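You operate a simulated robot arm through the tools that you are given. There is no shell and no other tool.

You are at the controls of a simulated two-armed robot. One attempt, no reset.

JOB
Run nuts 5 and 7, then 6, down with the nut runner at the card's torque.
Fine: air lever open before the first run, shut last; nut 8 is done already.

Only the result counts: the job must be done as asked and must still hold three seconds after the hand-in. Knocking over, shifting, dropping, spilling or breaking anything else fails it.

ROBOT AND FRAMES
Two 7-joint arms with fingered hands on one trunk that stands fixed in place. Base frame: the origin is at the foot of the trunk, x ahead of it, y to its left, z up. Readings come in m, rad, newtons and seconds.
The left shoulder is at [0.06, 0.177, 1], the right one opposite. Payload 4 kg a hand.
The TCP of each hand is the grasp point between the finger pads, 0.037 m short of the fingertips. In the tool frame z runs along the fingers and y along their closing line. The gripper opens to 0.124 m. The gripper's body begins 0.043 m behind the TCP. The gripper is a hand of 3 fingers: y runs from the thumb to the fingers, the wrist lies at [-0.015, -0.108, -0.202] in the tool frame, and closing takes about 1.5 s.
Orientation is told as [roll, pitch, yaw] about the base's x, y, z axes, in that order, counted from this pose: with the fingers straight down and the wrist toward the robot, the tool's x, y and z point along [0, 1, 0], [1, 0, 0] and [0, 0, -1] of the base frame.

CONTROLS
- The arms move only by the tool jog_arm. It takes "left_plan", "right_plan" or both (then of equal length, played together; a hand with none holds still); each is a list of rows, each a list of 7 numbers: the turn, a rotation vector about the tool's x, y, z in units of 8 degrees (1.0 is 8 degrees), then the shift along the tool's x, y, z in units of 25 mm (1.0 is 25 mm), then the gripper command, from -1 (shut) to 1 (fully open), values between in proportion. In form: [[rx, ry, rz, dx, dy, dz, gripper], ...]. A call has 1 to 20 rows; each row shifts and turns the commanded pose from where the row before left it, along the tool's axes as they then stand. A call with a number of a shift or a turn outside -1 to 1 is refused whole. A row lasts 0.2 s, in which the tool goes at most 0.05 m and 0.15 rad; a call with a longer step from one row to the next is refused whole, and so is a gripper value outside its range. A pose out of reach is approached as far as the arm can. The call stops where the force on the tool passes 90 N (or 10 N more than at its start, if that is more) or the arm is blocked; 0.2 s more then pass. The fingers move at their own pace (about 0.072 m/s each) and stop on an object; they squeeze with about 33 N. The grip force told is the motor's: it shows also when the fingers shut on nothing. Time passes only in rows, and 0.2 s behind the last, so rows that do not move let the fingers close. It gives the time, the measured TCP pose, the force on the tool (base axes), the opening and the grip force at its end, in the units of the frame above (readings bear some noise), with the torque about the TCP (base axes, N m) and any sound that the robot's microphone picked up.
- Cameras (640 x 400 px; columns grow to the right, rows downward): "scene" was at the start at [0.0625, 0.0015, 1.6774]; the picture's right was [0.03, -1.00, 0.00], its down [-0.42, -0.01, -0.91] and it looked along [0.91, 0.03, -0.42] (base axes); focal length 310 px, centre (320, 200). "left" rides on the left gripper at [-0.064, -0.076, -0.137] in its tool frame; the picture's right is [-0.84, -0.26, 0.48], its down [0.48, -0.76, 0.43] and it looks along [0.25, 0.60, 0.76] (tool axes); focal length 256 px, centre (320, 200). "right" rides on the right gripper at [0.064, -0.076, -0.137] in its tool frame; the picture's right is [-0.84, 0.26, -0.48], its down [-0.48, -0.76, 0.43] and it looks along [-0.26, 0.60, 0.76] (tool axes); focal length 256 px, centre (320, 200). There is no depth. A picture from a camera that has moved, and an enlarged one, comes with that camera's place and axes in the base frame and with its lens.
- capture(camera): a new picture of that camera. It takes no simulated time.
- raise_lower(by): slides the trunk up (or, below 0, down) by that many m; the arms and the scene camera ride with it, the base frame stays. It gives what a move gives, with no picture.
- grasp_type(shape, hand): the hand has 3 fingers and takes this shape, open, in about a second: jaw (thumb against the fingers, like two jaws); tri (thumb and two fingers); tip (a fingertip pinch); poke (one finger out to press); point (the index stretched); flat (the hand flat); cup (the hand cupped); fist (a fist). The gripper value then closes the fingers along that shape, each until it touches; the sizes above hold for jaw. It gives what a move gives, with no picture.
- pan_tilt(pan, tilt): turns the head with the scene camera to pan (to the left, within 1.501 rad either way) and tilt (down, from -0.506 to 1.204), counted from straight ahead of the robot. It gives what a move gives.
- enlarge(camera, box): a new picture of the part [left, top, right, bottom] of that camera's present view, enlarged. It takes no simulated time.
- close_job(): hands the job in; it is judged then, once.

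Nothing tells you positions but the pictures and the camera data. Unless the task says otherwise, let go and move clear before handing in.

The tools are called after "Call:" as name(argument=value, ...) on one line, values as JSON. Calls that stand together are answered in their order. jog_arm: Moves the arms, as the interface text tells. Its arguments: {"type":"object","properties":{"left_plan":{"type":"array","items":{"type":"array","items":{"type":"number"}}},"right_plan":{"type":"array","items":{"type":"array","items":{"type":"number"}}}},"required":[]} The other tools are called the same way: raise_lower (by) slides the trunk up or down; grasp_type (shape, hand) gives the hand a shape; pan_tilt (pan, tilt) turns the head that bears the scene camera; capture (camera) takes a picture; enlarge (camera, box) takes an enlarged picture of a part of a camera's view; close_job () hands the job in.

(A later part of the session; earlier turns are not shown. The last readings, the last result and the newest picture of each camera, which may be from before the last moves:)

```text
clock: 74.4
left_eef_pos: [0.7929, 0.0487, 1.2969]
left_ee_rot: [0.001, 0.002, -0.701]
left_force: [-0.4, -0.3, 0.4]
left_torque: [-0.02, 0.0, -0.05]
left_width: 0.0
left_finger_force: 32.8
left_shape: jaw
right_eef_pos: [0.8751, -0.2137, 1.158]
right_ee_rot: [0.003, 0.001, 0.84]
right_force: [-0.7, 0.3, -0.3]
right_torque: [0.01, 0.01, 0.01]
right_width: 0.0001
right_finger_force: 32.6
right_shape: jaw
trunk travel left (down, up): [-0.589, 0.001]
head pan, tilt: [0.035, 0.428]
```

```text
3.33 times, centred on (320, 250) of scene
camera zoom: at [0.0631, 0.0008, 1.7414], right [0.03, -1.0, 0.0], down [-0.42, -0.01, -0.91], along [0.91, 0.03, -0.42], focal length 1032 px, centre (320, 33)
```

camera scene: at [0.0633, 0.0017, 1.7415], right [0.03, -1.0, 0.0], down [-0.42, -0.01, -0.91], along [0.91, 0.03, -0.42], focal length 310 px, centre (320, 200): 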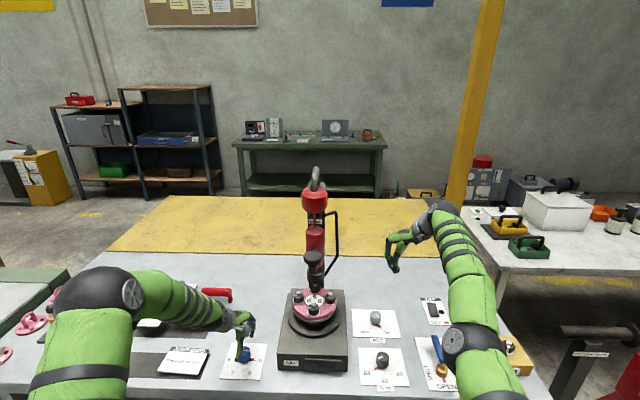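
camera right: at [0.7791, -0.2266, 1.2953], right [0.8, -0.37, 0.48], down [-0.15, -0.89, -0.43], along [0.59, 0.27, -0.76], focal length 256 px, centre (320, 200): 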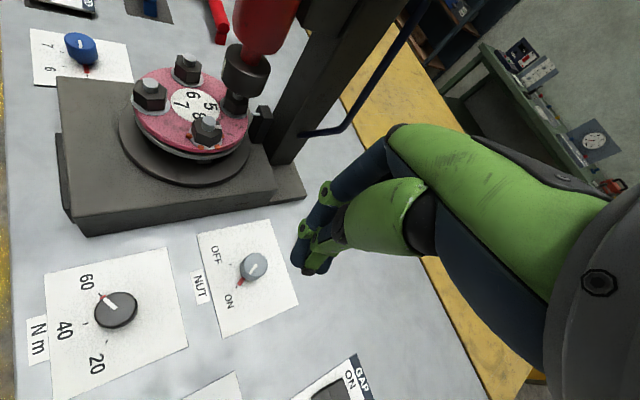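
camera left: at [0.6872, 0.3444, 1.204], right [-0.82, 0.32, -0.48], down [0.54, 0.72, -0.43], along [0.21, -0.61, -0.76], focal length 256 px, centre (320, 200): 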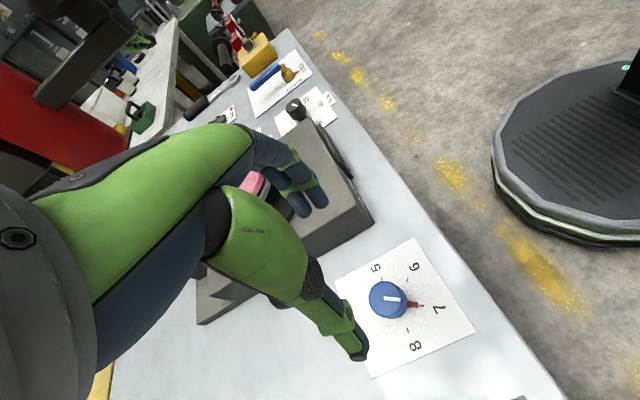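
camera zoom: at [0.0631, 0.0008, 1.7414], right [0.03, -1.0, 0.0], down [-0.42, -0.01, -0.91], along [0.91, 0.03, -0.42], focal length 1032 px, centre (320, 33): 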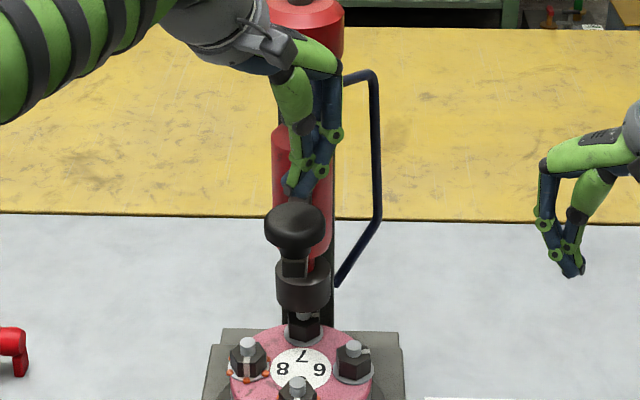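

Nut 7 is under the socket. Pressing down and holding.

Call:
jog_arm(left_plan=[[0, 0, 0, 0, 0, 0.5, -1], [0, 0, 0, 0, 0, 0.5, -1], [0, 0, 0, 0, 0, 0.4, -1], [0, 0, 0, 0, 0, 0.3, -1], [0, 0, 0, 0, 0, 0.3, -1], [0, 0, 0, 0, 0, 0.3, -1], [0, 0, 0, 0, 0, 0.3, -1], [0, 0, 0, 0, 0, 0.3, -1], [0, 0, 0, 0, 0, 0.3, -1], [0, 0, 0, 0, 0, 0.08, -1], [0, 0, 0, 0, 0, 0, -1]])

Call:
enlarge(camera="scene", box=[270, 190, 370, 310])

Call:
enlarge(camera="right", box=[60, 0, 320, 240])

```text
clock: 76.8
left_eef_pos: [0.7924, 0.0476, 1.2175]
left_ee_rot: [0.002, -0.004, -0.701]
left_force: [3.6, -2.1, 17.8]
left_torque: [-0.04, -0.09, 0.02]
left_width: 0.0
left_finger_force: 32.9
left_shape: jaw
right_eef_pos: [0.8751, -0.2135, 1.16]
right_ee_rot: [0.001, 0.001, 0.838]
right_force: [0.3, 0.6, -0.3]
right_torque: [0.02, 0.02, 0.0]
right_width: 0.0
right_finger_force: 33.1
right_shape: jaw
trunk travel left (down, up): [-0.589, 0.001]
head pan, tilt: [0.035, 0.428]
```

```text
3.33 times, centred on (320, 250) of scene
camera zoom: at [0.0614, 0.0012, 1.7417], right [0.03, -1.0, 0.0], down [-0.41, -0.01, -0.91], along [0.91, 0.03, -0.41], focal length 1032 px, centre (320, 33)
```

zoom: 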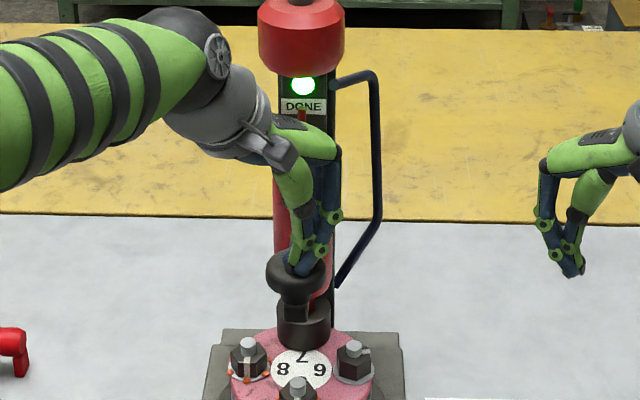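

```text
1.67 times, centred on (190, 120) of right
camera zoom: at [0.7773, -0.2267, 1.2967], right [0.8, -0.37, 0.48], down [-0.15, -0.89, -0.43], along [0.59, 0.27, -0.76], focal length 427 px, centre (537, 333)
```

zoom: 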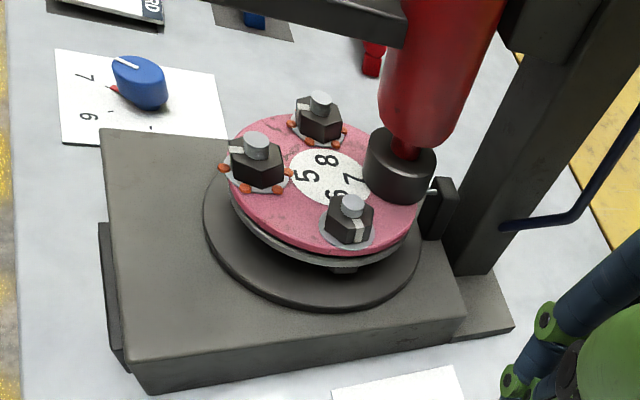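

DONE is lit for nut 7. Lifting off and checking the runner's return and the seal marks.

Call:
jog_arm(left_plan=[[0, 0, 0, 0, 0, -0.4, -1], [0, 0, 0, 0, 0, -0.5, -1], [0, 0, 0, 0, 0, -0.5, -1], [0, 0, 0, 0, 0, -0.6, -1], [0, 0, 0, 0, 0, -0.6, -1], [0, 0, 0, 0, 0, -0.6, -1]])

Call:
enlarge(camera="right", box=[60, 0, 320, 240])

```text
clock: 78.2
left_eef_pos: [0.7926, 0.0482, 1.2942]
left_ee_rot: [0.0, 0.001, -0.7]
left_force: [0.9, -0.7, 0.6]
left_torque: [0.0, -0.05, 0.01]
left_width: 0.0001
left_finger_force: 32.6
left_shape: jaw
right_eef_pos: [0.8757, -0.2127, 1.1598]
right_ee_rot: [0.001, 0.003, 0.84]
right_force: [0.9, -0.1, 0.4]
right_torque: [0.0, 0.01, 0.02]
right_width: 0.0001
right_finger_force: 33.0
right_shape: jaw
trunk travel left (down, up): [-0.589, 0.001]
head pan, tilt: [0.035, 0.428]
```

```text
1.67 times, centred on (190, 120) of right
camera zoom: at [0.7782, -0.2266, 1.2959], right [0.8, -0.37, 0.48], down [-0.15, -0.89, -0.43], along [0.59, 0.27, -0.76], focal length 427 px, centre (537, 333)
```

zoom: 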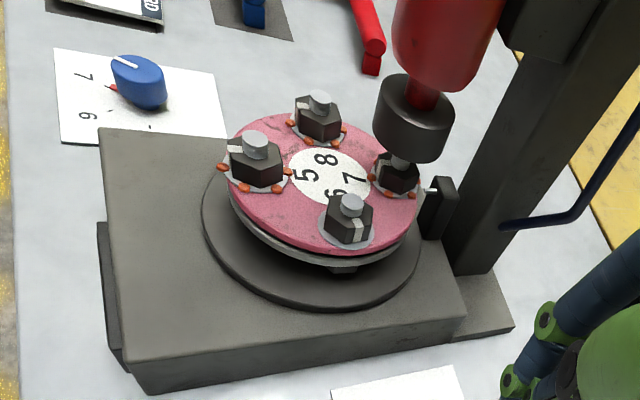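

Nut 7 is sealed. Moving the left hand back over to the selector.

Call:
jog_arm(left_plan=[[0, 0, 0, 0.673, -0.868, 0, -1], [0, 0, 0, 0.673, -0.868, 0, -1], [0, 0, 0, 0.673, -0.868, 0, 0.5], [0, 0, 0, 0.673, -0.868, 0, 0.5], [0, 0, 0, 0.673, -0.868, 0, 0.5], [0, 0, 0, 0.673, -0.868, 0, 0.5], [0, 0, 0, 0.673, -0.868, 0, 0.5], [0, 0, 0, 0.673, -0.868, 0, 0.5], [0, 0, 1, 0, 0, 1, 0.5], [0, 0, 1, 0, 0, 1, 0.5], [0, 0, 1, 0, 0, 1, 0.5], [0, 0, 1, 0, 0, 1, 0.5], [0, 0, 1, 0, 0, 1, 0.5], [0, 0, 0, 0, 0, 1, 0.5], [0, 0, 0, 0, 0, 1, 0.5], [0, 0, 0, 0, 0, 1, 0.5], [0, 0, 0, 0, 0, 1, 0.5], [0, 0, 0, 0, 0, 1, 0.5]])

Call:
capture(camera="left")

Call:
capture(camera="scene")

```text
clock: 82.0
left_eef_pos: [0.7474, 0.2649, 1.0443]
left_ee_rot: [-0.001, 0.0, -1.399]
left_force: [-0.3, -0.7, -0.8]
left_torque: [0.0, 0.02, 0.01]
left_width: 0.0929
left_finger_force: 0.0
left_shape: jaw
right_eef_pos: [0.8767, -0.2131, 1.159]
right_ee_rot: [0.002, 0.003, 0.839]
right_force: [-0.6, -0.8, 0.7]
right_torque: [0.0, 0.01, 0.0]
right_width: 0.0
right_finger_force: 33.3
right_shape: jaw
trunk travel left (down, up): [-0.589, 0.001]
head pan, tilt: [0.035, 0.428]
```

```text
taken
camera left: at [0.6716, 0.3282, 1.1813], right [-0.87, 0.11, -0.48], down [0.35, 0.83, -0.44], along [0.35, -0.55, -0.76], focal length 256 px, centre (320, 200)
```

left: 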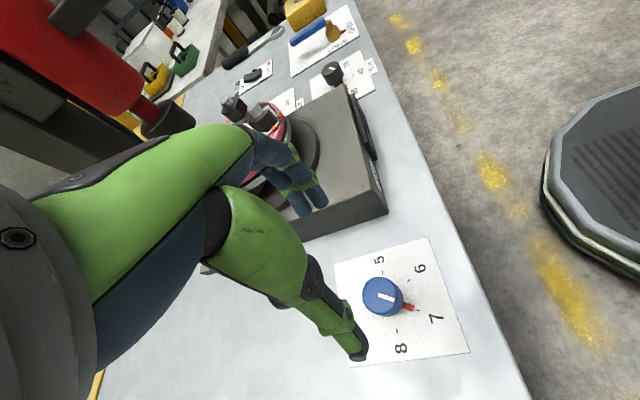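

```text
taken
camera scene: at [0.0632, 0.0019, 1.7414], right [0.03, -1.0, 0.0], down [-0.42, -0.01, -0.91], along [0.91, 0.03, -0.42], focal length 310 px, centre (320, 200)
```

scene: 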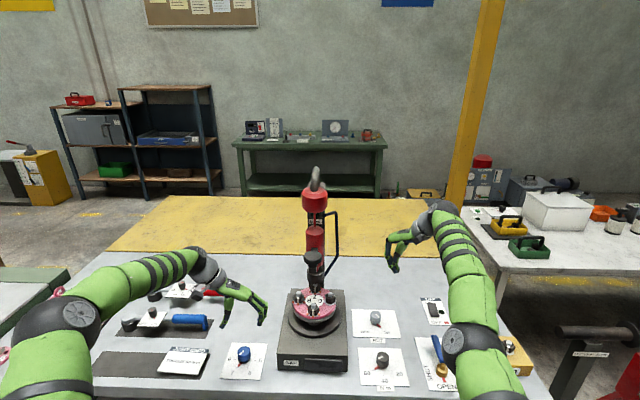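

Descending onto the selector, gripping, and turning counter-clockwise 60° to 6.

Call:
jog_arm(left_plan=[[0, 0, 0, -0.06, -0.13, 0.94, 0.5], [0, 0, 0, 0, 0, 0.94, 0.5], [0, 0, 0, 0, 0, 0.94, 0.5], [0, 0, 0, 0, 0, 0.94, 0.5], [0, 0, 0, 0, 0, 0.94, 0.5], [0, 0, 0, 0, 0, 0.94, 0.5], [0, 0, 0, 0, 0, 0, -1], [0, 0, 0, 0, 0, 0, -1], [0, 0, 0, 0, 0, 0, -1], [0, 0, 0, 0, 0, 0, -1], [0, 0, 0, 0, 0, 0, -1]])

Call:
enlarge(camera="left", box=[240, 180, 440, 340])

```text
clock: 84.4
left_eef_pos: [0.7457, 0.2696, 0.9027]
left_ee_rot: [-0.001, 0.003, -1.399]
left_force: [-4.7, 8.9, -1.9]
left_torque: [-0.32, 0.04, -0.06]
left_width: 0.063
left_finger_force: 33.4
left_shape: jaw
right_eef_pos: [0.8761, -0.2123, 1.1592]
right_ee_rot: [0.002, 0.004, 0.839]
right_force: [0.0, 0.5, 0.5]
right_torque: [-0.03, 0.0, 0.0]
right_width: 0.0
right_finger_force: 32.9
right_shape: jaw
trunk travel left (down, up): [-0.589, 0.001]
head pan, tilt: [0.035, 0.428]
```

```text
2.50 times, centred on (340, 260) of left
camera zoom: at [0.6686, 0.3331, 1.0399], right [-0.87, 0.11, -0.48], down [0.35, 0.83, -0.43], along [0.35, -0.54, -0.76], focal length 640 px, centre (270, 50)
```

zoom: 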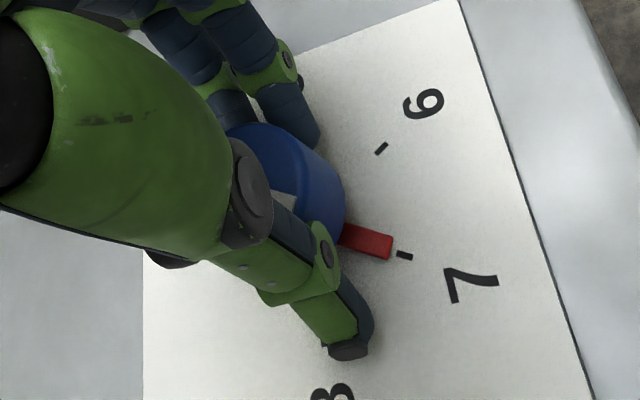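

Call:
jog_arm(left_plan=[[0, 0, -1, 0, 0, 0, -1], [0, 0, -1, 0, 0, 0, -1], [0, 0, -1, 0, 0, 0, -1], [0, 0, -1, 0, 0, 0, -1], [0, 0, -1, 0, 0, 0, -1], [0, 0, -1, 0, 0, 0, -1], [0, 0, -1, 0, 0, 0, -1], [0, 0, -0.5, 0, 0, 0, -1]])

Call:
enlarge(camera="left", box=[240, 180, 440, 340])

Call:
enlarge(camera="scene", box=[190, 270, 370, 390])

```text
clock: 86.2
left_eef_pos: [0.7462, 0.2655, 0.9033]
left_ee_rot: [-0.002, 0.0, -0.353]
left_force: [1.6, -2.5, -6.3]
left_torque: [-0.25, -0.45, -0.07]
left_width: 0.0642
left_finger_force: 32.7
left_shape: jaw
right_eef_pos: [0.8772, -0.213, 1.1582]
right_ee_rot: [0.001, 0.002, 0.839]
right_force: [-0.1, 0.3, 0.5]
right_torque: [0.02, 0.01, -0.03]
right_width: 0.0
right_finger_force: 32.6
right_shape: jaw
trunk travel left (down, up): [-0.589, 0.001]
head pan, tilt: [0.035, 0.428]
```

```text
2.50 times, centred on (340, 260) of left
camera zoom: at [0.6519, 0.2319, 1.0403], right [-0.53, -0.7, -0.48], down [-0.55, 0.71, -0.44], along [0.65, 0.03, -0.76], focal length 640 px, centre (270, 50)
```

zoom: 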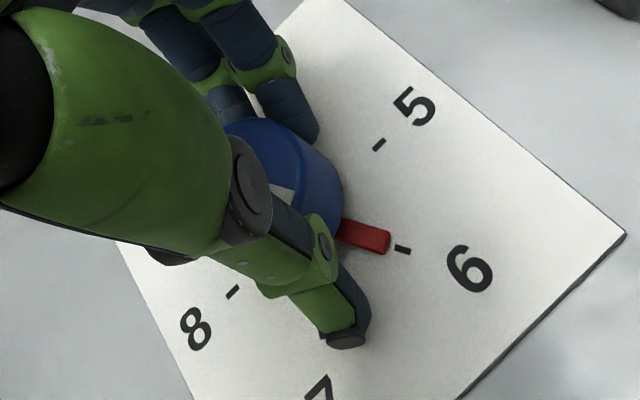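

```text
3.33 times, centred on (280, 330) of scene
camera zoom: at [0.0636, 0.0013, 1.7414], right [0.03, -1.0, 0.0], down [-0.42, -0.01, -0.91], along [0.91, 0.03, -0.42], focal length 1032 px, centre (453, -233)
```

zoom: 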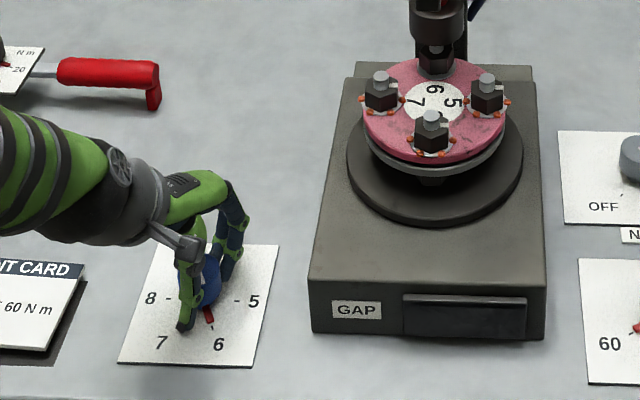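

The selector pointer is on 6 and nut 6 is at the back. Releasing and lifting to the transfer height.

Call:
jog_arm(left_plan=[[0, 0, 0, 0, 0, 0, 0.5], [0, 0, 0, 0, 0, 0, 0.5], [0, 0, 0, 0, 0, 0, 0.5], [0, 0, 0, 0, 0, 0, 0.5], [0, 0, 0, 0, 0, -0.5, 0.5], [0, 0, 0, 0, 0, -1, 0.5], [0, 0, 0, 0, 0, -1, 0.5], [0, 0, 0, 0, 0, -1, 0.5], [0, 0, 0, 0, 0, -1, 0], [0, 0, 0, 0, 0, -1, -1], [0, 0, 1, 0, 0, -1, -1], [0, 0, 1, 0, 0, -1, -1], [0, 0, 0.5, 0, 0, -1, -1], [0, 0, 0, 0, 0, -1, -1], [0, 0, 0, 0, 0, -1, -1], [0, 0, 0, 0, 0, -1, -1], [0, 0, 0, 0, 0, -1, -1], [0, 0, 0, 0, 0, -1, -1], [0, 0, 0, 0, 0, -1, -1], [0, 0, 0, 0, 0, -1, -1]])

Call:
enlarge(camera="scene", box=[190, 270, 370, 390])

Call:
enlarge(camera="right", box=[60, 0, 320, 240])

```text
clock: 90.4
left_eef_pos: [0.7453, 0.2683, 1.2921]
left_ee_rot: [0.0, 0.0, -0.704]
left_force: [0.6, 1.1, 0.3]
left_torque: [-0.01, -0.03, -0.01]
left_width: 0.0
left_finger_force: 32.5
left_shape: jaw
right_eef_pos: [0.8752, -0.2131, 1.1586]
right_ee_rot: [0.001, 0.001, 0.841]
right_force: [0.6, 0.4, 0.5]
right_torque: [0.05, 0.01, 0.02]
right_width: 0.0002
right_finger_force: 33.0
right_shape: jaw
trunk travel left (down, up): [-0.589, 0.001]
head pan, tilt: [0.035, 0.428]
```

```text
3.33 times, centred on (280, 330) of scene
camera zoom: at [0.0625, 0.0013, 1.7414], right [0.03, -1.0, 0.0], down [-0.42, -0.01, -0.91], along [0.91, 0.03, -0.42], focal length 1032 px, centre (453, -233)
```

zoom: 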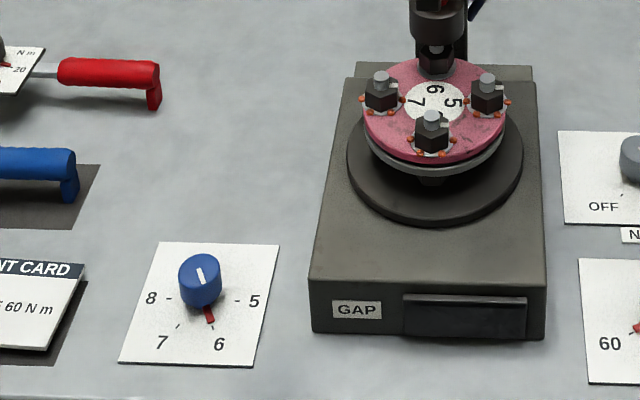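

```text
1.67 times, centred on (190, 120) of right
camera zoom: at [0.7781, -0.2266, 1.2959], right [0.8, -0.37, 0.48], down [-0.15, -0.89, -0.43], along [0.59, 0.27, -0.76], focal length 427 px, centre (537, 333)
```

zoom: 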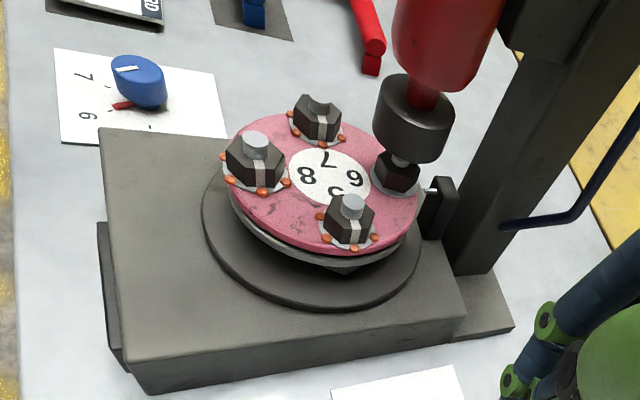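

Selector snapped to 6 with nut 6 under the socket. Moving across above the palm knob.

Call:
jog_arm(left_plan=[[0, 0, 0, -0.686, 0.891, -0.03, -1], [0, 0, 0, -0.686, 0.891, -0.03, -1], [0, 0, 0, -0.686, 0.891, -0.03, -1], [0, 0, 0, -0.686, 0.891, -0.03, -1], [0, 0, 0, -0.686, 0.891, -0.03, -1], [0, 0, 0, -0.686, 0.891, 0, -1], [0, 0, 0, -0.686, 0.891, 0, -1], [0, 0, 0, -0.686, 0.891, 0, -1]])

Call:
enlarge(camera="scene", box=[270, 190, 370, 310])

```text
clock: 92.2
left_eef_pos: [0.7935, 0.0469, 1.2961]
left_ee_rot: [-0.001, 0.001, -0.702]
left_force: [0.3, -0.1, -0.7]
left_torque: [0.0, 0.0, 0.01]
left_width: 0.0
left_finger_force: 32.7
left_shape: jaw
right_eef_pos: [0.876, -0.2138, 1.1575]
right_ee_rot: [0.002, 0.001, 0.84]
right_force: [1.0, -0.5, 0.7]
right_torque: [0.0, -0.01, 0.0]
right_width: 0.0001
right_finger_force: 33.4
right_shape: jaw
trunk travel left (down, up): [-0.589, 0.001]
head pan, tilt: [0.035, 0.428]
```

```text
3.33 times, centred on (320, 250) of scene
camera zoom: at [0.0632, 0.0007, 1.7414], right [0.03, -1.0, 0.0], down [-0.42, -0.01, -0.91], along [0.91, 0.03, -0.42], focal length 1032 px, centre (320, 33)
```

zoom: 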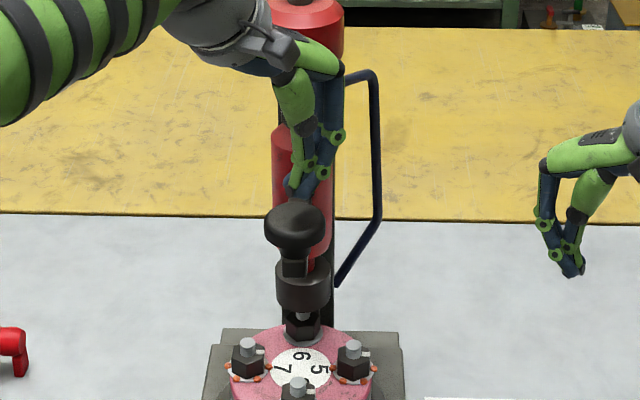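

Nut 6 is under the socket. Pressing down and holding.

Call:
jog_arm(left_plan=[[0, 0, 0, 0, 0, 0.5, -1], [0, 0, 0, 0, 0, 0.5, -1], [0, 0, 0, 0, 0, 0.4, -1], [0, 0, 0, 0, 0, 0.3, -1], [0, 0, 0, 0, 0, 0.3, -1], [0, 0, 0, 0, 0, 0.3, -1], [0, 0, 0, 0, 0, 0.3, -1], [0, 0, 0, 0, 0, 0.3, -1], [0, 0, 0, 0, 0, 0.3, -1], [0, 0, 0, 0, 0, 0.08, -1], [0, 0, 0, 0, 0, 0, -1]])

Call:
enlarge(camera="scene", box=[270, 190, 370, 310])

Call:
enlarge(camera="right", box=[60, 0, 320, 240])

```text
clock: 94.6
left_eef_pos: [0.7931, 0.0467, 1.2173]
left_ee_rot: [0.002, -0.007, -0.699]
left_force: [5.7, -0.1, 26.3]
left_torque: [0.04, -0.23, -0.01]
left_width: 0.0003
left_finger_force: 33.2
left_shape: jaw
right_eef_pos: [0.8741, -0.2135, 1.1597]
right_ee_rot: [0.002, 0.002, 0.839]
right_force: [-0.4, 0.0, -0.1]
right_torque: [0.01, 0.02, 0.0]
right_width: 0.0
right_finger_force: 32.8
right_shape: jaw
trunk travel left (down, up): [-0.589, 0.001]
head pan, tilt: [0.035, 0.428]
```

```text
3.33 times, centred on (320, 250) of scene
camera zoom: at [0.0611, 0.0013, 1.7418], right [0.03, -1.0, 0.0], down [-0.41, -0.01, -0.91], along [0.91, 0.03, -0.41], focal length 1032 px, centre (320, 33)
```

zoom: 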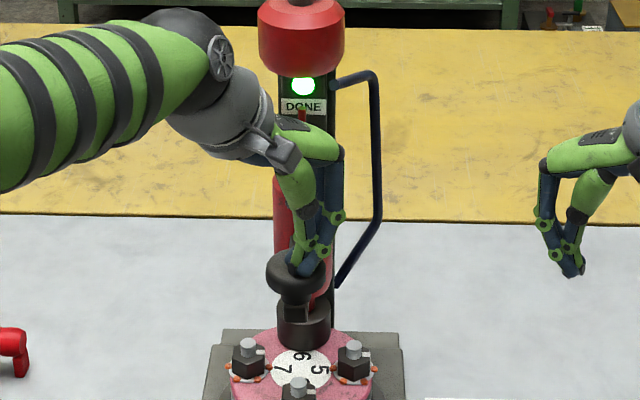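

```text
1.67 times, centred on (190, 120) of right
camera zoom: at [0.7771, -0.2266, 1.2969], right [0.8, -0.37, 0.48], down [-0.15, -0.89, -0.43], along [0.59, 0.27, -0.76], focal length 427 px, centre (537, 333)
```

zoom: 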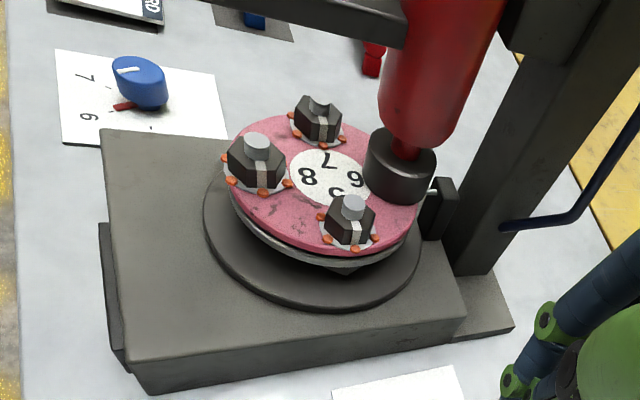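

DONE is lit for nut 6. Lifting off and retreating the left hand clear to its own side.

Call:
jog_arm(left_plan=[[0, 0, 0, 0, 0, -0.4, -1], [0, 0, 0, 0, 0, -0.5, -1], [0, 0, 0, 0, 0, -0.5, -1], [0, 0, 0, 0, 0, -0.6, -1], [0, 0, 0, 0, 0, -0.6, -1], [0, 0, 0, 0, 0, -0.6, -1], [0, 0, 0, 0.4, -0.9, -0.3, -1], [0, 0, 0, 0.4, -0.9, -0.3, -1], [0, 0, 0, 0.4, -0.9, -0.3, -1], [0, 0, 0, 0.4, -0.9, -0.3, -1], [0, 0, 0, 0.4, -0.9, -0.3, -1], [0, 0, 0, 0.4, -0.9, -0.3, -1]])

Call:
capture(camera="scene")

Call:
capture(camera="right")

Call:
enlarge(camera="scene", box=[260, 170, 380, 380])

```text
clock: 97.2
left_eef_pos: [0.727, 0.1806, 1.337]
left_ee_rot: [0.0, 0.001, -0.701]
left_force: [-0.3, 0.8, 0.0]
left_torque: [0.01, -0.01, 0.02]
left_width: 0.0
left_finger_force: 32.6
left_shape: jaw
right_eef_pos: [0.8752, -0.2124, 1.1584]
right_ee_rot: [0.003, 0.001, 0.84]
right_force: [-0.1, 0.3, -0.3]
right_torque: [0.01, 0.0, 0.04]
right_width: 0.0
right_finger_force: 32.7
right_shape: jaw
trunk travel left (down, up): [-0.589, 0.001]
head pan, tilt: [0.035, 0.428]
```

```text
taken
camera scene: at [0.0621, 0.0021, 1.7415], right [0.03, -1.0, 0.0], down [-0.41, -0.01, -0.91], along [0.91, 0.03, -0.42], focal length 310 px, centre (320, 200)
```

scene: 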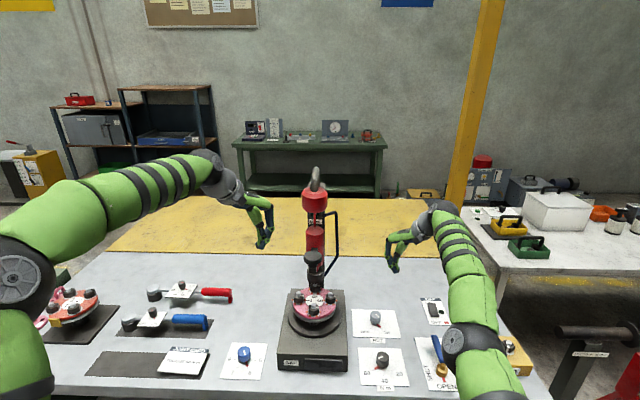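

```text
taken
camera right: at [0.7778, -0.2261, 1.2963], right [0.8, -0.37, 0.48], down [-0.15, -0.89, -0.43], along [0.59, 0.27, -0.76], focal length 256 px, centre (320, 200)
```

right: 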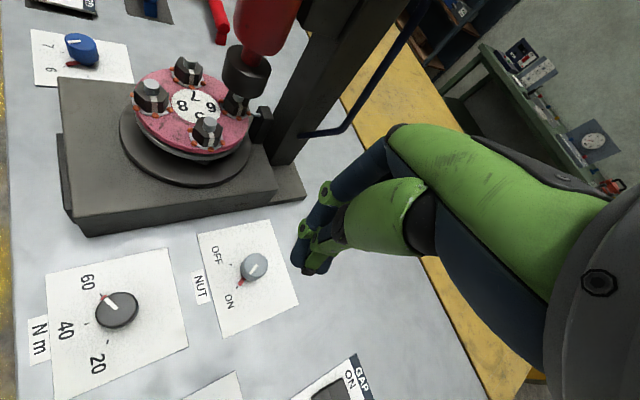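

```text
1.90 times, centred on (320, 275) of scene
camera zoom: at [0.0621, 0.0021, 1.7415], right [0.03, -1.0, 0.0], down [-0.41, -0.01, -0.91], along [0.91, 0.03, -0.42], focal length 590 px, centre (320, 57)
```

zoom: 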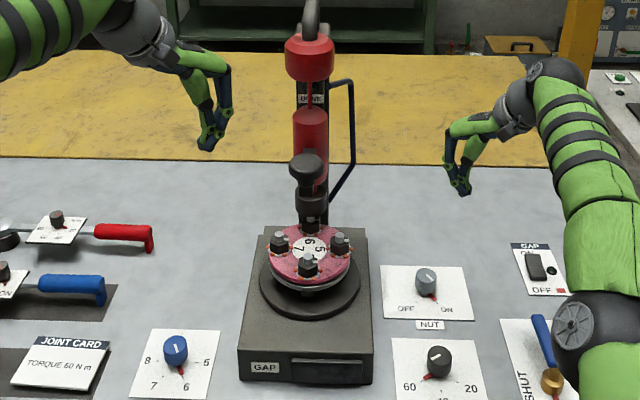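

All three nuts (5, 7, 6) show seal marks. What remains is shutting the air lever with the right hand. I'll check nut 6 closely and lower the trunk back to its original height.

Call:
enlarge(camera="right", box=[120, 40, 280, 170])

Call:
raise_lower(by=-0.064)

Call:
capture(camera="scene")

```text
3.08 times, centred on (200, 105) of right
camera zoom: at [0.7778, -0.2261, 1.2963], right [0.8, -0.37, 0.48], down [-0.15, -0.89, -0.43], along [0.59, 0.27, -0.76], focal length 788 px, centre (689, 492)
```

zoom: 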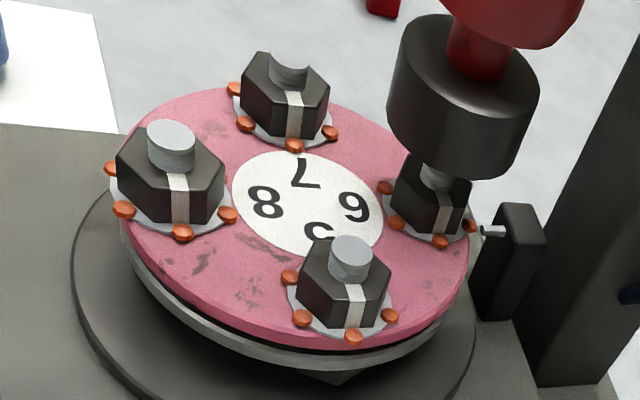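

```text
clock: 98.3
left_eef_pos: [0.7271, 0.1796, 1.273]
left_ee_rot: [0.001, 0.001, -0.701]
left_force: [-0.8, -0.6, -0.4]
left_torque: [0.0, -0.02, 0.03]
left_width: 0.0
left_finger_force: 32.8
left_shape: jaw
right_eef_pos: [0.8761, -0.2135, 1.0933]
right_ee_rot: [0.002, 0.002, 0.839]
right_force: [-0.1, 0.2, -0.6]
right_torque: [0.01, -0.02, 0.0]
right_width: 0.0
right_finger_force: 33.3
right_shape: jaw
trunk travel left (down, up): [-0.525, 0.065]
head pan, tilt: [0.035, 0.428]
```

```text
taken
camera scene: at [0.0624, 0.0016, 1.6775], right [0.03, -1.0, 0.0], down [-0.42, -0.01, -0.91], along [0.91, 0.03, -0.42], focal length 310 px, centre (320, 200)
```

scene: 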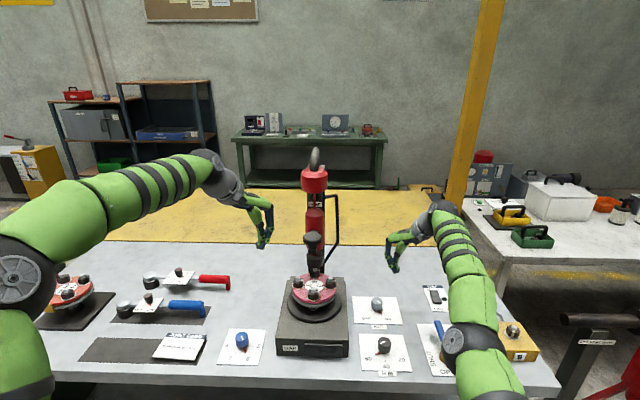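

All four nuts carry seal marks. Now testing whether the right arm can pull back toward the lever from here.

Call:
jog_arm(right_plan=[[0, 0, 0, -0.31, -0.8, 0.2, 0], [0, 0, 0, -0.31, -0.8, 0.2, 0], [0, 0, 0, -0.31, -0.8, 0.2, 0.2], [0, 0, 0, -0.31, -0.8, 0.2, 0.2]])

Call:
capture(camera="scene")

Call:
capture(camera="right")

```text
clock: 99.3
left_eef_pos: [0.7279, 0.1793, 1.2733]
left_ee_rot: [0.0, 0.0, -0.701]
left_force: [0.3, -0.7, 0.5]
left_torque: [0.02, 0.02, -0.01]
left_width: 0.0001
left_finger_force: 32.7
left_shape: jaw
right_eef_pos: [0.8659, -0.2975, 1.0788]
right_ee_rot: [0.004, 0.004, 0.84]
right_force: [0.6, -0.6, -0.7]
right_torque: [-0.01, 0.01, 0.01]
right_width: 0.0737
right_finger_force: 0.0
right_shape: jaw
right hand out of reach, approached as far as the arm can: row 1, 2, 3, 4
trunk travel left (down, up): [-0.525, 0.065]
head pan, tilt: [0.035, 0.428]
```

```text
taken
camera scene: at [0.0627, 0.0011, 1.6775], right [0.03, -1.0, 0.0], down [-0.42, -0.01, -0.91], along [0.91, 0.03, -0.42], focal length 310 px, centre (320, 200)
```

scene: 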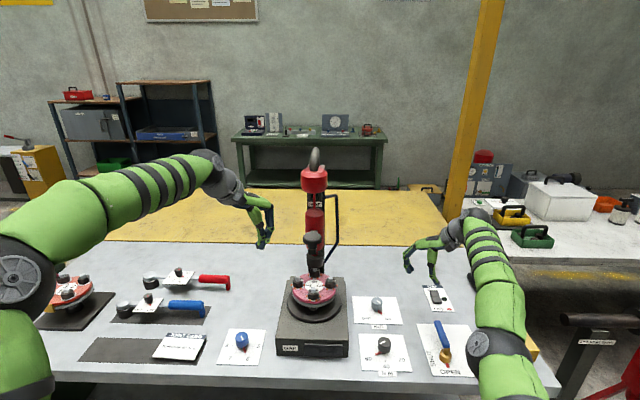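

```text
taken
camera right: at [0.7686, -0.3104, 1.2158], right [0.8, -0.37, 0.48], down [-0.15, -0.89, -0.43], along [0.58, 0.28, -0.76], focal length 256 px, centre (320, 200)
```

right: 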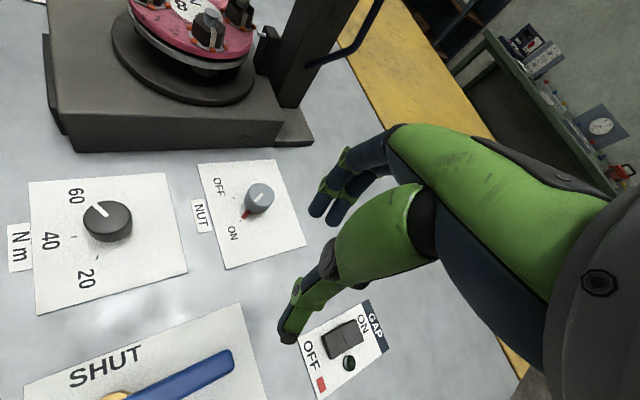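

It lags in x but does move. I'll blend a turn back to yaw 0 with the move toward the pose above the lever that worked before.

Call:
jog_arm(right_plan=[[0, 0, 1, 0.12, -0.93, 0.1, 0.2], [0, 0, 1, -0.02, -0.93, 0.1, 0.2], [0, 0, 1, -0.15, -0.92, 0.1, 0.2], [0, 0, 1, -0.27, -0.89, 0.1, 0.2], [0, 0, 1, -0.39, -0.84, 0.1, 0.2], [0, 0, 1, -0.51, -0.78, 0.1, 0.2], [0, 0, 0, -0.61, -0.7, 0.1, 0.2], [0, 0, 0, -0.61, -0.7, 0.1, 0.2]])

Call:
capture(camera="scene")

Call:
capture(camera="right")

```text
clock: 101.1
left_eef_pos: [0.7269, 0.1796, 1.2736]
left_ee_rot: [-0.001, 0.001, -0.701]
left_force: [0.4, -0.2, 0.2]
left_torque: [-0.01, -0.01, 0.01]
left_width: 0.0
left_finger_force: 33.3
left_shape: jaw
right_eef_pos: [0.8874, -0.4615, 1.0856]
right_ee_rot: [0.001, 0.005, 0.003]
right_force: [0.5, -1.2, -0.1]
right_torque: [-0.01, 0.0, 0.0]
right_width: 0.074
right_finger_force: 0.1
right_shape: jaw
right hand out of reach, approached as far as the arm can: row 1, 2, 3, 4, 5, 6, 7, 8
trunk travel left (down, up): [-0.525, 0.065]
head pan, tilt: [0.035, 0.428]
```

```text
taken
camera scene: at [0.0626, 0.0012, 1.6774], right [0.03, -1.0, 0.0], down [-0.42, -0.01, -0.91], along [0.91, 0.03, -0.42], focal length 310 px, centre (320, 200)
```

scene: 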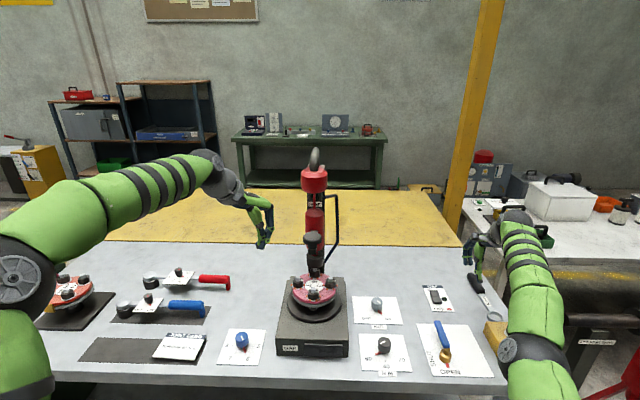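

```text
taken
camera right: at [0.8123, -0.3975, 1.2233], right [0.26, -0.84, 0.48], down [-0.76, -0.48, -0.43], along [0.59, -0.25, -0.76], focal length 256 px, centre (320, 200)
```

right: 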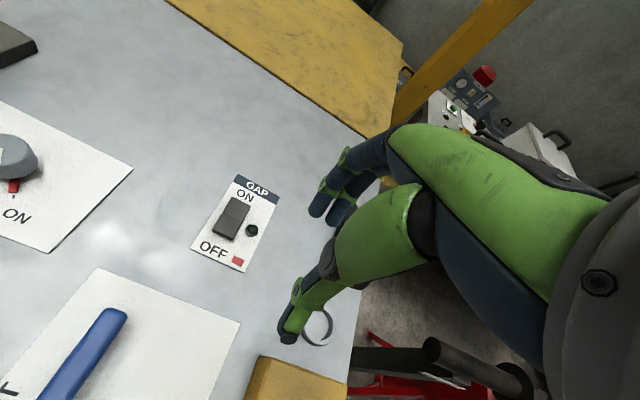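

The posture only frees up with the wrist lower relative to the shoulder. Lowering the hand here (over bare bench / flat wrench, well above) while pulling back.

Call:
jog_arm(right_plan=[[0, 0, 0, 0.2, -0.3, 0.9, 0.2], [0, 0, 0, 0.2, -0.3, 0.9, 0.2], [0, 0, 0, 0.2, -0.3, 0.9, 0.2], [0, 0, 0, 0.2, -0.3, 0.9, 0.2]])

Call:
capture(camera="scene")

Call:
capture(camera="right")

```text
clock: 102.1
left_eef_pos: [0.7281, 0.1789, 1.2728]
left_ee_rot: [-0.001, 0.001, -0.702]
left_force: [0.1, 0.7, 0.7]
left_torque: [-0.01, -0.03, 0.01]
left_width: 0.0001
left_finger_force: 32.9
left_shape: jaw
right_eef_pos: [0.9003, -0.4552, 1.0016]
right_ee_rot: [-0.001, 0.005, 0.003]
right_force: [-0.8, 0.2, -0.2]
right_torque: [-0.01, -0.01, 0.02]
right_width: 0.074
right_finger_force: 0.0
right_shape: jaw
right hand out of reach, approached as far as the arm can: row 1, 2, 3, 4
trunk travel left (down, up): [-0.525, 0.065]
head pan, tilt: [0.035, 0.428]
```

```text
taken
camera scene: at [0.063, 0.0014, 1.6775], right [0.03, -1.0, 0.0], down [-0.42, -0.01, -0.91], along [0.91, 0.03, -0.42], focal length 310 px, centre (320, 200)
```

scene: 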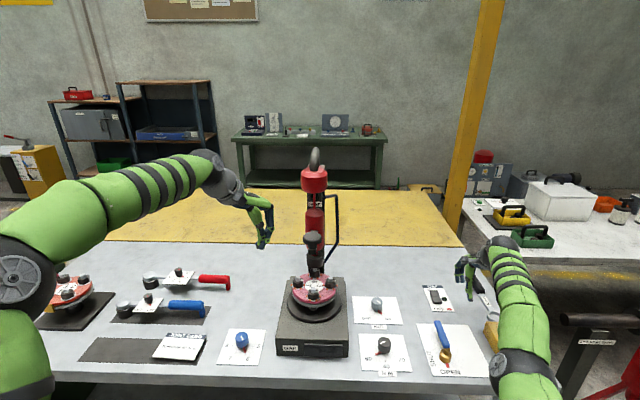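

```text
taken
camera right: at [0.8245, -0.3911, 1.1382], right [0.26, -0.84, 0.48], down [-0.76, -0.48, -0.43], along [0.59, -0.25, -0.76], focal length 256 px, centre (320, 200)
```

right: 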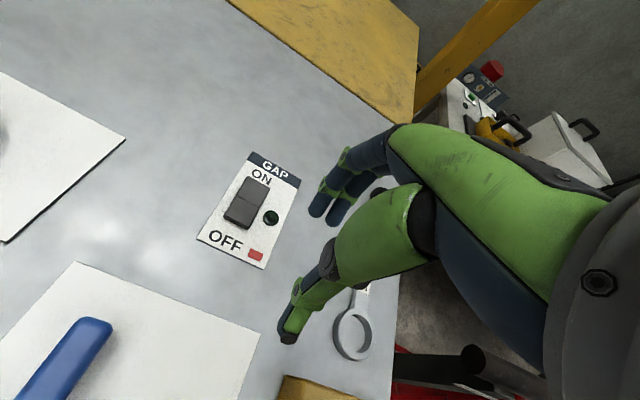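

I'll probe which small directions are reachable from here: a set of tiny out-and-back moves in one call, since flagged rows tell me what the arm can't do.

Call:
jog_arm(right_plan=[[0, 0, 0, 0, 0, 0, 0.2], [0, 0, 0, 0, 0, -0.3, 0.2], [0, 0, 0, 0, 0, 0.3, 0.2], [0, 0, 0, 0.3, 0, 0, 0.2], [0, 0, 0, -0.3, 0, 0, 0.2], [0, 0, 0, -0.3, 0, 0, 0.2], [0, 0, 0, 0.3, 0, 0, 0.2], [0, 0, 0, 0, -0.3, 0, 0.2], [0, 0, 0, 0, 0.3, 0, 0.2], [0, 0, -0.5, 0, 0, 0, 0.2], [0, 0, 0.5, 0, 0, 0, 0.2], [0, 0, 0.5, 0, 0, 0, 0.2], [0, 0, -0.5, 0, 0, 0, 0.2], [0.5, 0, 0, 0, 0, 0, 0.2], [-0.5, 0, 0, 0, 0, 0, 0.2], [-0.5, 0, 0, 0, 0, 0, 0.2], [0.5, 0, 0, 0, 0, 0, 0.2]])

```text
clock: 105.7
left_eef_pos: [0.7276, 0.179, 1.275]
left_ee_rot: [0.0, 0.001, -0.702]
left_force: [0.5, 0.6, 1.1]
left_torque: [0.0, -0.04, 0.02]
left_width: 0.0002
left_finger_force: 33.5
left_shape: jaw
right_eef_pos: [0.9012, -0.4597, 0.9986]
right_ee_rot: [0.0, 0.004, 0.0]
right_force: [0.8, -0.5, 0.2]
right_torque: [0.01, -0.02, -0.03]
right_width: 0.074
right_finger_force: 0.0
right_shape: jaw
right hand out of reach, approached as far as the arm can: row 4, 6, 8, 9, 10, 11, 12, 14, 15, 16, 17
trunk travel left (down, up): [-0.525, 0.065]
head pan, tilt: [0.035, 0.428]
```

Vertical moves are fine, inward ones only partly tracked - behaviour near a straight-elbow singularity. Trying a sustained inward pull.

Call:
jog_arm(right_plan=[[0, 0, 0, 0.3, -0.8, 0, 0.2], [0, 0, 0, 0.3, -0.8, 0, 0.2], [0, 0, 0, 0.3, -0.8, 0, 0.2], [0, 0, 0, 0.3, -0.8, 0, 0.2], [0, 0, 0, 0.3, -0.8, 0, 0.2], [0, 0, 0, 0.3, -0.8, 0, 0.2], [0, 0, 0, 0.3, -0.8, 0, 0.2], [0, 0, 0, 0.3, -0.8, 0, 0.2], [0, 0, 0, 0.3, -0.8, 0, 0.2], [0, 0, 0, 0.3, -0.8, 0, 0.2]])

Call:
capture(camera="scene")

```text
clock: 107.9
left_eef_pos: [0.7273, 0.1797, 1.272]
left_ee_rot: [0.0, 0.0, -0.702]
left_force: [0.2, 0.3, 0.2]
left_torque: [0.02, 0.0, -0.03]
left_width: 0.0
left_finger_force: 33.4
left_shape: jaw
right_eef_pos: [0.8985, -0.4581, 0.9981]
right_ee_rot: [0.0, 0.005, 0.001]
right_force: [0.4, 0.0, 0.3]
right_torque: [0.02, 0.0, -0.01]
right_width: 0.0742
right_finger_force: 0.1
right_shape: jaw
right hand out of reach, approached as far as the arm can: row 1, 2, 3, 4, 5, 6, 7, 8, 9, 10
trunk travel left (down, up): [-0.525, 0.065]
head pan, tilt: [0.035, 0.428]
```

```text
taken
camera scene: at [0.0627, 0.0015, 1.6774], right [0.03, -1.0, 0.0], down [-0.42, -0.01, -0.91], along [0.91, 0.03, -0.42], focal length 310 px, centre (320, 200)
```

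scene: 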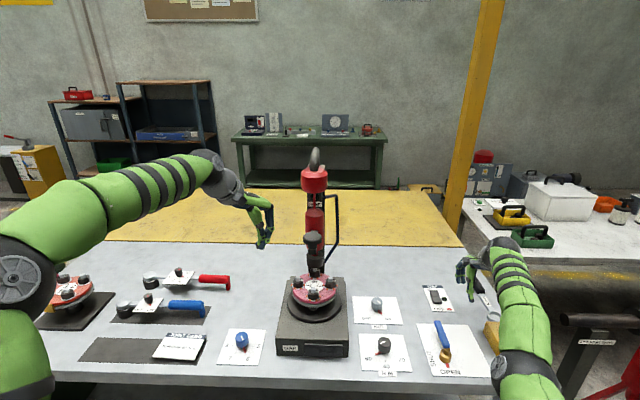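

Likely the elbow slipped slightly past straight, so inward commands jam it. I'll push outward to straighten it fully, then lift and pull inward so it bends the right way.

Call:
jog_arm(right_plan=[[0, 0, 0, -0.2, 0.7, -0.2, 0.2], [0, 0, 0, -0.2, 0.7, -0.2, 0.2], [0, 0, 0, -0.2, 0.7, -0.2, 0.2], [0, 0, 0, 0, 0, -0.9, 0.2], [0, 0, 0, 0, 0, -0.9, 0.2], [0, 0, 0, 0, -0.3, -0.9, 0.2], [0, 0, 0, 0, -0.5, -0.9, 0.2], [0, 0, 0, 0, -0.8, -0.5, 0.2], [0, 0, 0, 0, -0.8, 0, 0.2], [0, 0, 0, 0, -0.8, 0, 0.2], [0, 0, 0, 0, -0.8, 0, 0.2], [0, 0, 0, 0, -0.8, 0, 0.2]])

Call:
capture(camera="scene")

```text
clock: 110.5
left_eef_pos: [0.7285, 0.1796, 1.2734]
left_ee_rot: [0.001, 0.0, -0.701]
left_force: [0.0, -0.8, 0.5]
left_torque: [-0.01, 0.01, -0.01]
left_width: 0.0001
left_finger_force: 32.8
left_shape: jaw
right_eef_pos: [0.8676, -0.4926, 1.1291]
right_ee_rot: [-0.001, 0.006, 0.0]
right_force: [0.6, -0.3, 0.3]
right_torque: [0.04, -0.03, -0.01]
right_width: 0.0741
right_finger_force: 0.1
right_shape: jaw
right hand out of reach, approached as far as the arm can: row 1, 2, 3, 5, 7, 8, 9, 10, 11, 12
trunk travel left (down, up): [-0.525, 0.065]
head pan, tilt: [0.035, 0.428]
```

```text
taken
camera scene: at [0.0626, 0.0014, 1.6774], right [0.03, -1.0, 0.0], down [-0.42, -0.01, -0.91], along [0.91, 0.03, -0.42], focal length 310 px, centre (320, 200)
```

scene: 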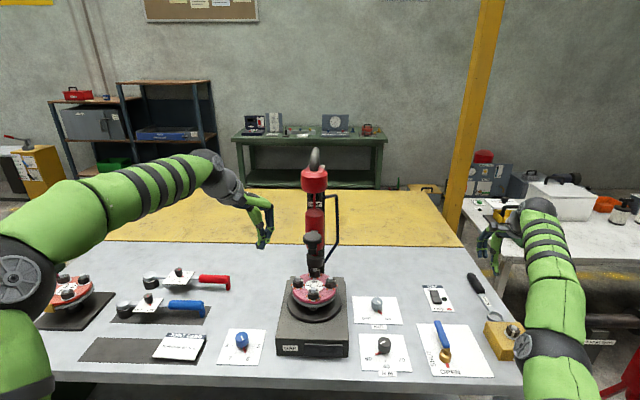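

Still jammed. Moving the right hand upward along its arc toward its starting region, which also clears space over the lever, to see if its posture frees up.

Call:
jog_arm(right_plan=[[0, 0, 0, 0, -0.4, -0.9, 0.2], [0, 0, 0, 0, -0.4, -0.9, 0.2], [0, 0, 0, 0, -0.5, -0.9, 0.2], [0, 0, 0, 0, -0.5, -0.9, 0.2], [0, 0, 0, 0, -0.5, -0.9, 0.2], [0, 0, 0, 0, -0.6, -0.9, 0.2], [0, 0, 0, 0, -0.6, -0.9, 0.2], [0, 0, 0, 0, -0.7, -0.9, 0.2], [0, 0, 0, 0, -0.7, -0.9, 0.2], [0, 0, 0, 0, -0.8, -0.9, 0.2], [0, 0, 0, 0, -0.8, -0.9, 0.2], [0, 0, 0, 0, -0.9, -0.9, 0.2], [0, 0, 0, 0, -0.9, -0.9, 0.2], [0, 0, 0, 0, -0.9, -0.9, 0.2]])

Call:
capture(camera="scene")

```text
clock: 113.5
left_eef_pos: [0.7269, 0.1798, 1.2742]
left_ee_rot: [0.001, 0.001, -0.703]
left_force: [0.0, -0.6, 0.2]
left_torque: [-0.01, 0.01, 0.02]
left_width: 0.0
left_finger_force: 32.2
left_shape: jaw
right_eef_pos: [0.6721, -0.5069, 1.4655]
right_ee_rot: [0.0, 0.004, 0.003]
right_force: [-0.4, 0.3, 0.1]
right_torque: [0.01, -0.01, -0.03]
right_width: 0.0739
right_finger_force: 0.3
right_shape: jaw
right hand out of reach, approached as far as the arm can: row 1, 3, 4, 6, 8, 10, 12, 14
trunk travel left (down, up): [-0.525, 0.065]
head pan, tilt: [0.035, 0.428]
```

```text
taken
camera scene: at [0.0618, 0.0017, 1.6775], right [0.03, -1.0, 0.0], down [-0.41, -0.01, -0.91], along [0.91, 0.03, -0.42], focal length 310 px, centre (320, 200)
```

scene: 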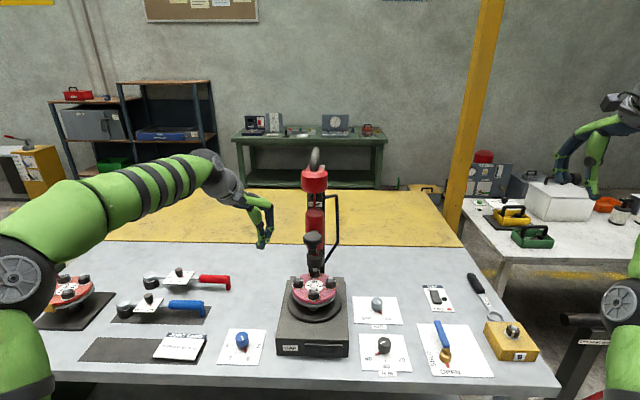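

It tracks much better up here. Continuing to its original start pose to recover the good posture.

Call:
jog_arm(right_plan=[[0, 0, 0, 0.6, -0.9, -0.15, 0.2], [0, 0, 0, 0.6, -0.9, -0.15, 0.2], [0, 0, 0, 0.6, -0.9, -0.15, 0.2], [0, 0, 0, 0.6, -0.9, -0.15, 0.2], [0, 0, 0, 0.9, -0.7, -0.15, 0.2], [0, 0, 0, 0.9, -0.7, -0.15, 0.2], [0, 0, 0, 0.9, -0.6, -0.15, 0.2], [0, 0, 0, 0.9, -0.6, -0.15, 0.2], [0, 0, 0, 0.9, -0.5, -0.15, 0.2], [0, 0, 0, 0.9, -0.5, -0.15, 0.2], [0, 0, 0, 0.9, -0.5, -0.15, 0.2], [0, 0, 0, 0.9, -0.5, -0.15, 0.2]])

Call:
capture(camera="scene")

Call:
capture(camera="right")

```text
clock: 116.1
left_eef_pos: [0.7277, 0.1805, 1.2735]
left_ee_rot: [0.002, -0.001, -0.7]
left_force: [0.1, 0.1, 0.0]
left_torque: [-0.04, 0.01, -0.01]
left_width: 0.0
left_finger_force: 32.8
left_shape: jaw
right_eef_pos: [0.5521, -0.3076, 1.62]
right_ee_rot: [0.0, 0.004, 0.0]
right_force: [-0.2, 0.4, -0.7]
right_torque: [0.0, 0.02, 0.03]
right_width: 0.074
right_finger_force: 0.2
right_shape: jaw
right hand out of reach, approached as far as the arm can: row 1, 2, 3, 4, 5, 6, 7, 8, 9, 10, 11, 12
trunk travel left (down, up): [-0.525, 0.065]
head pan, tilt: [0.035, 0.428]
```

```text
taken
camera scene: at [0.0623, 0.0022, 1.6774], right [0.03, -1.0, 0.0], down [-0.42, -0.01, -0.91], along [0.91, 0.03, -0.42], focal length 310 px, centre (320, 200)
```

scene: 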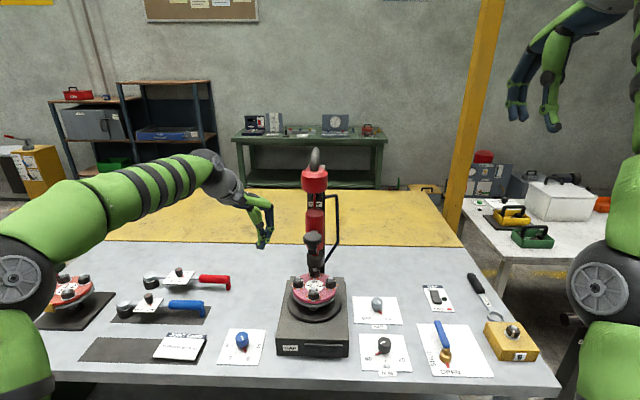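

```text
taken
camera right: at [0.478, -0.2424, 1.7575], right [0.26, -0.84, 0.48], down [-0.76, -0.48, -0.43], along [0.59, -0.26, -0.76], focal length 256 px, centre (320, 200)
```

right: 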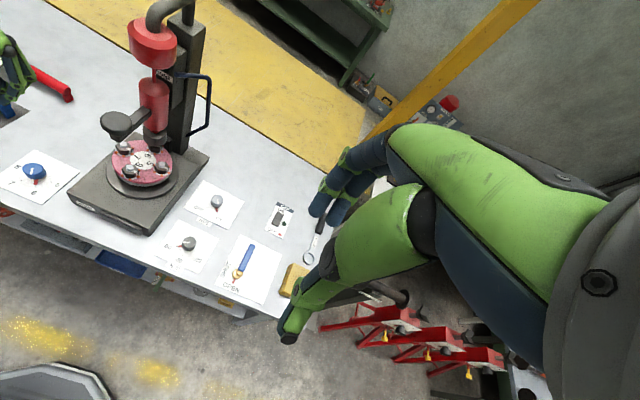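

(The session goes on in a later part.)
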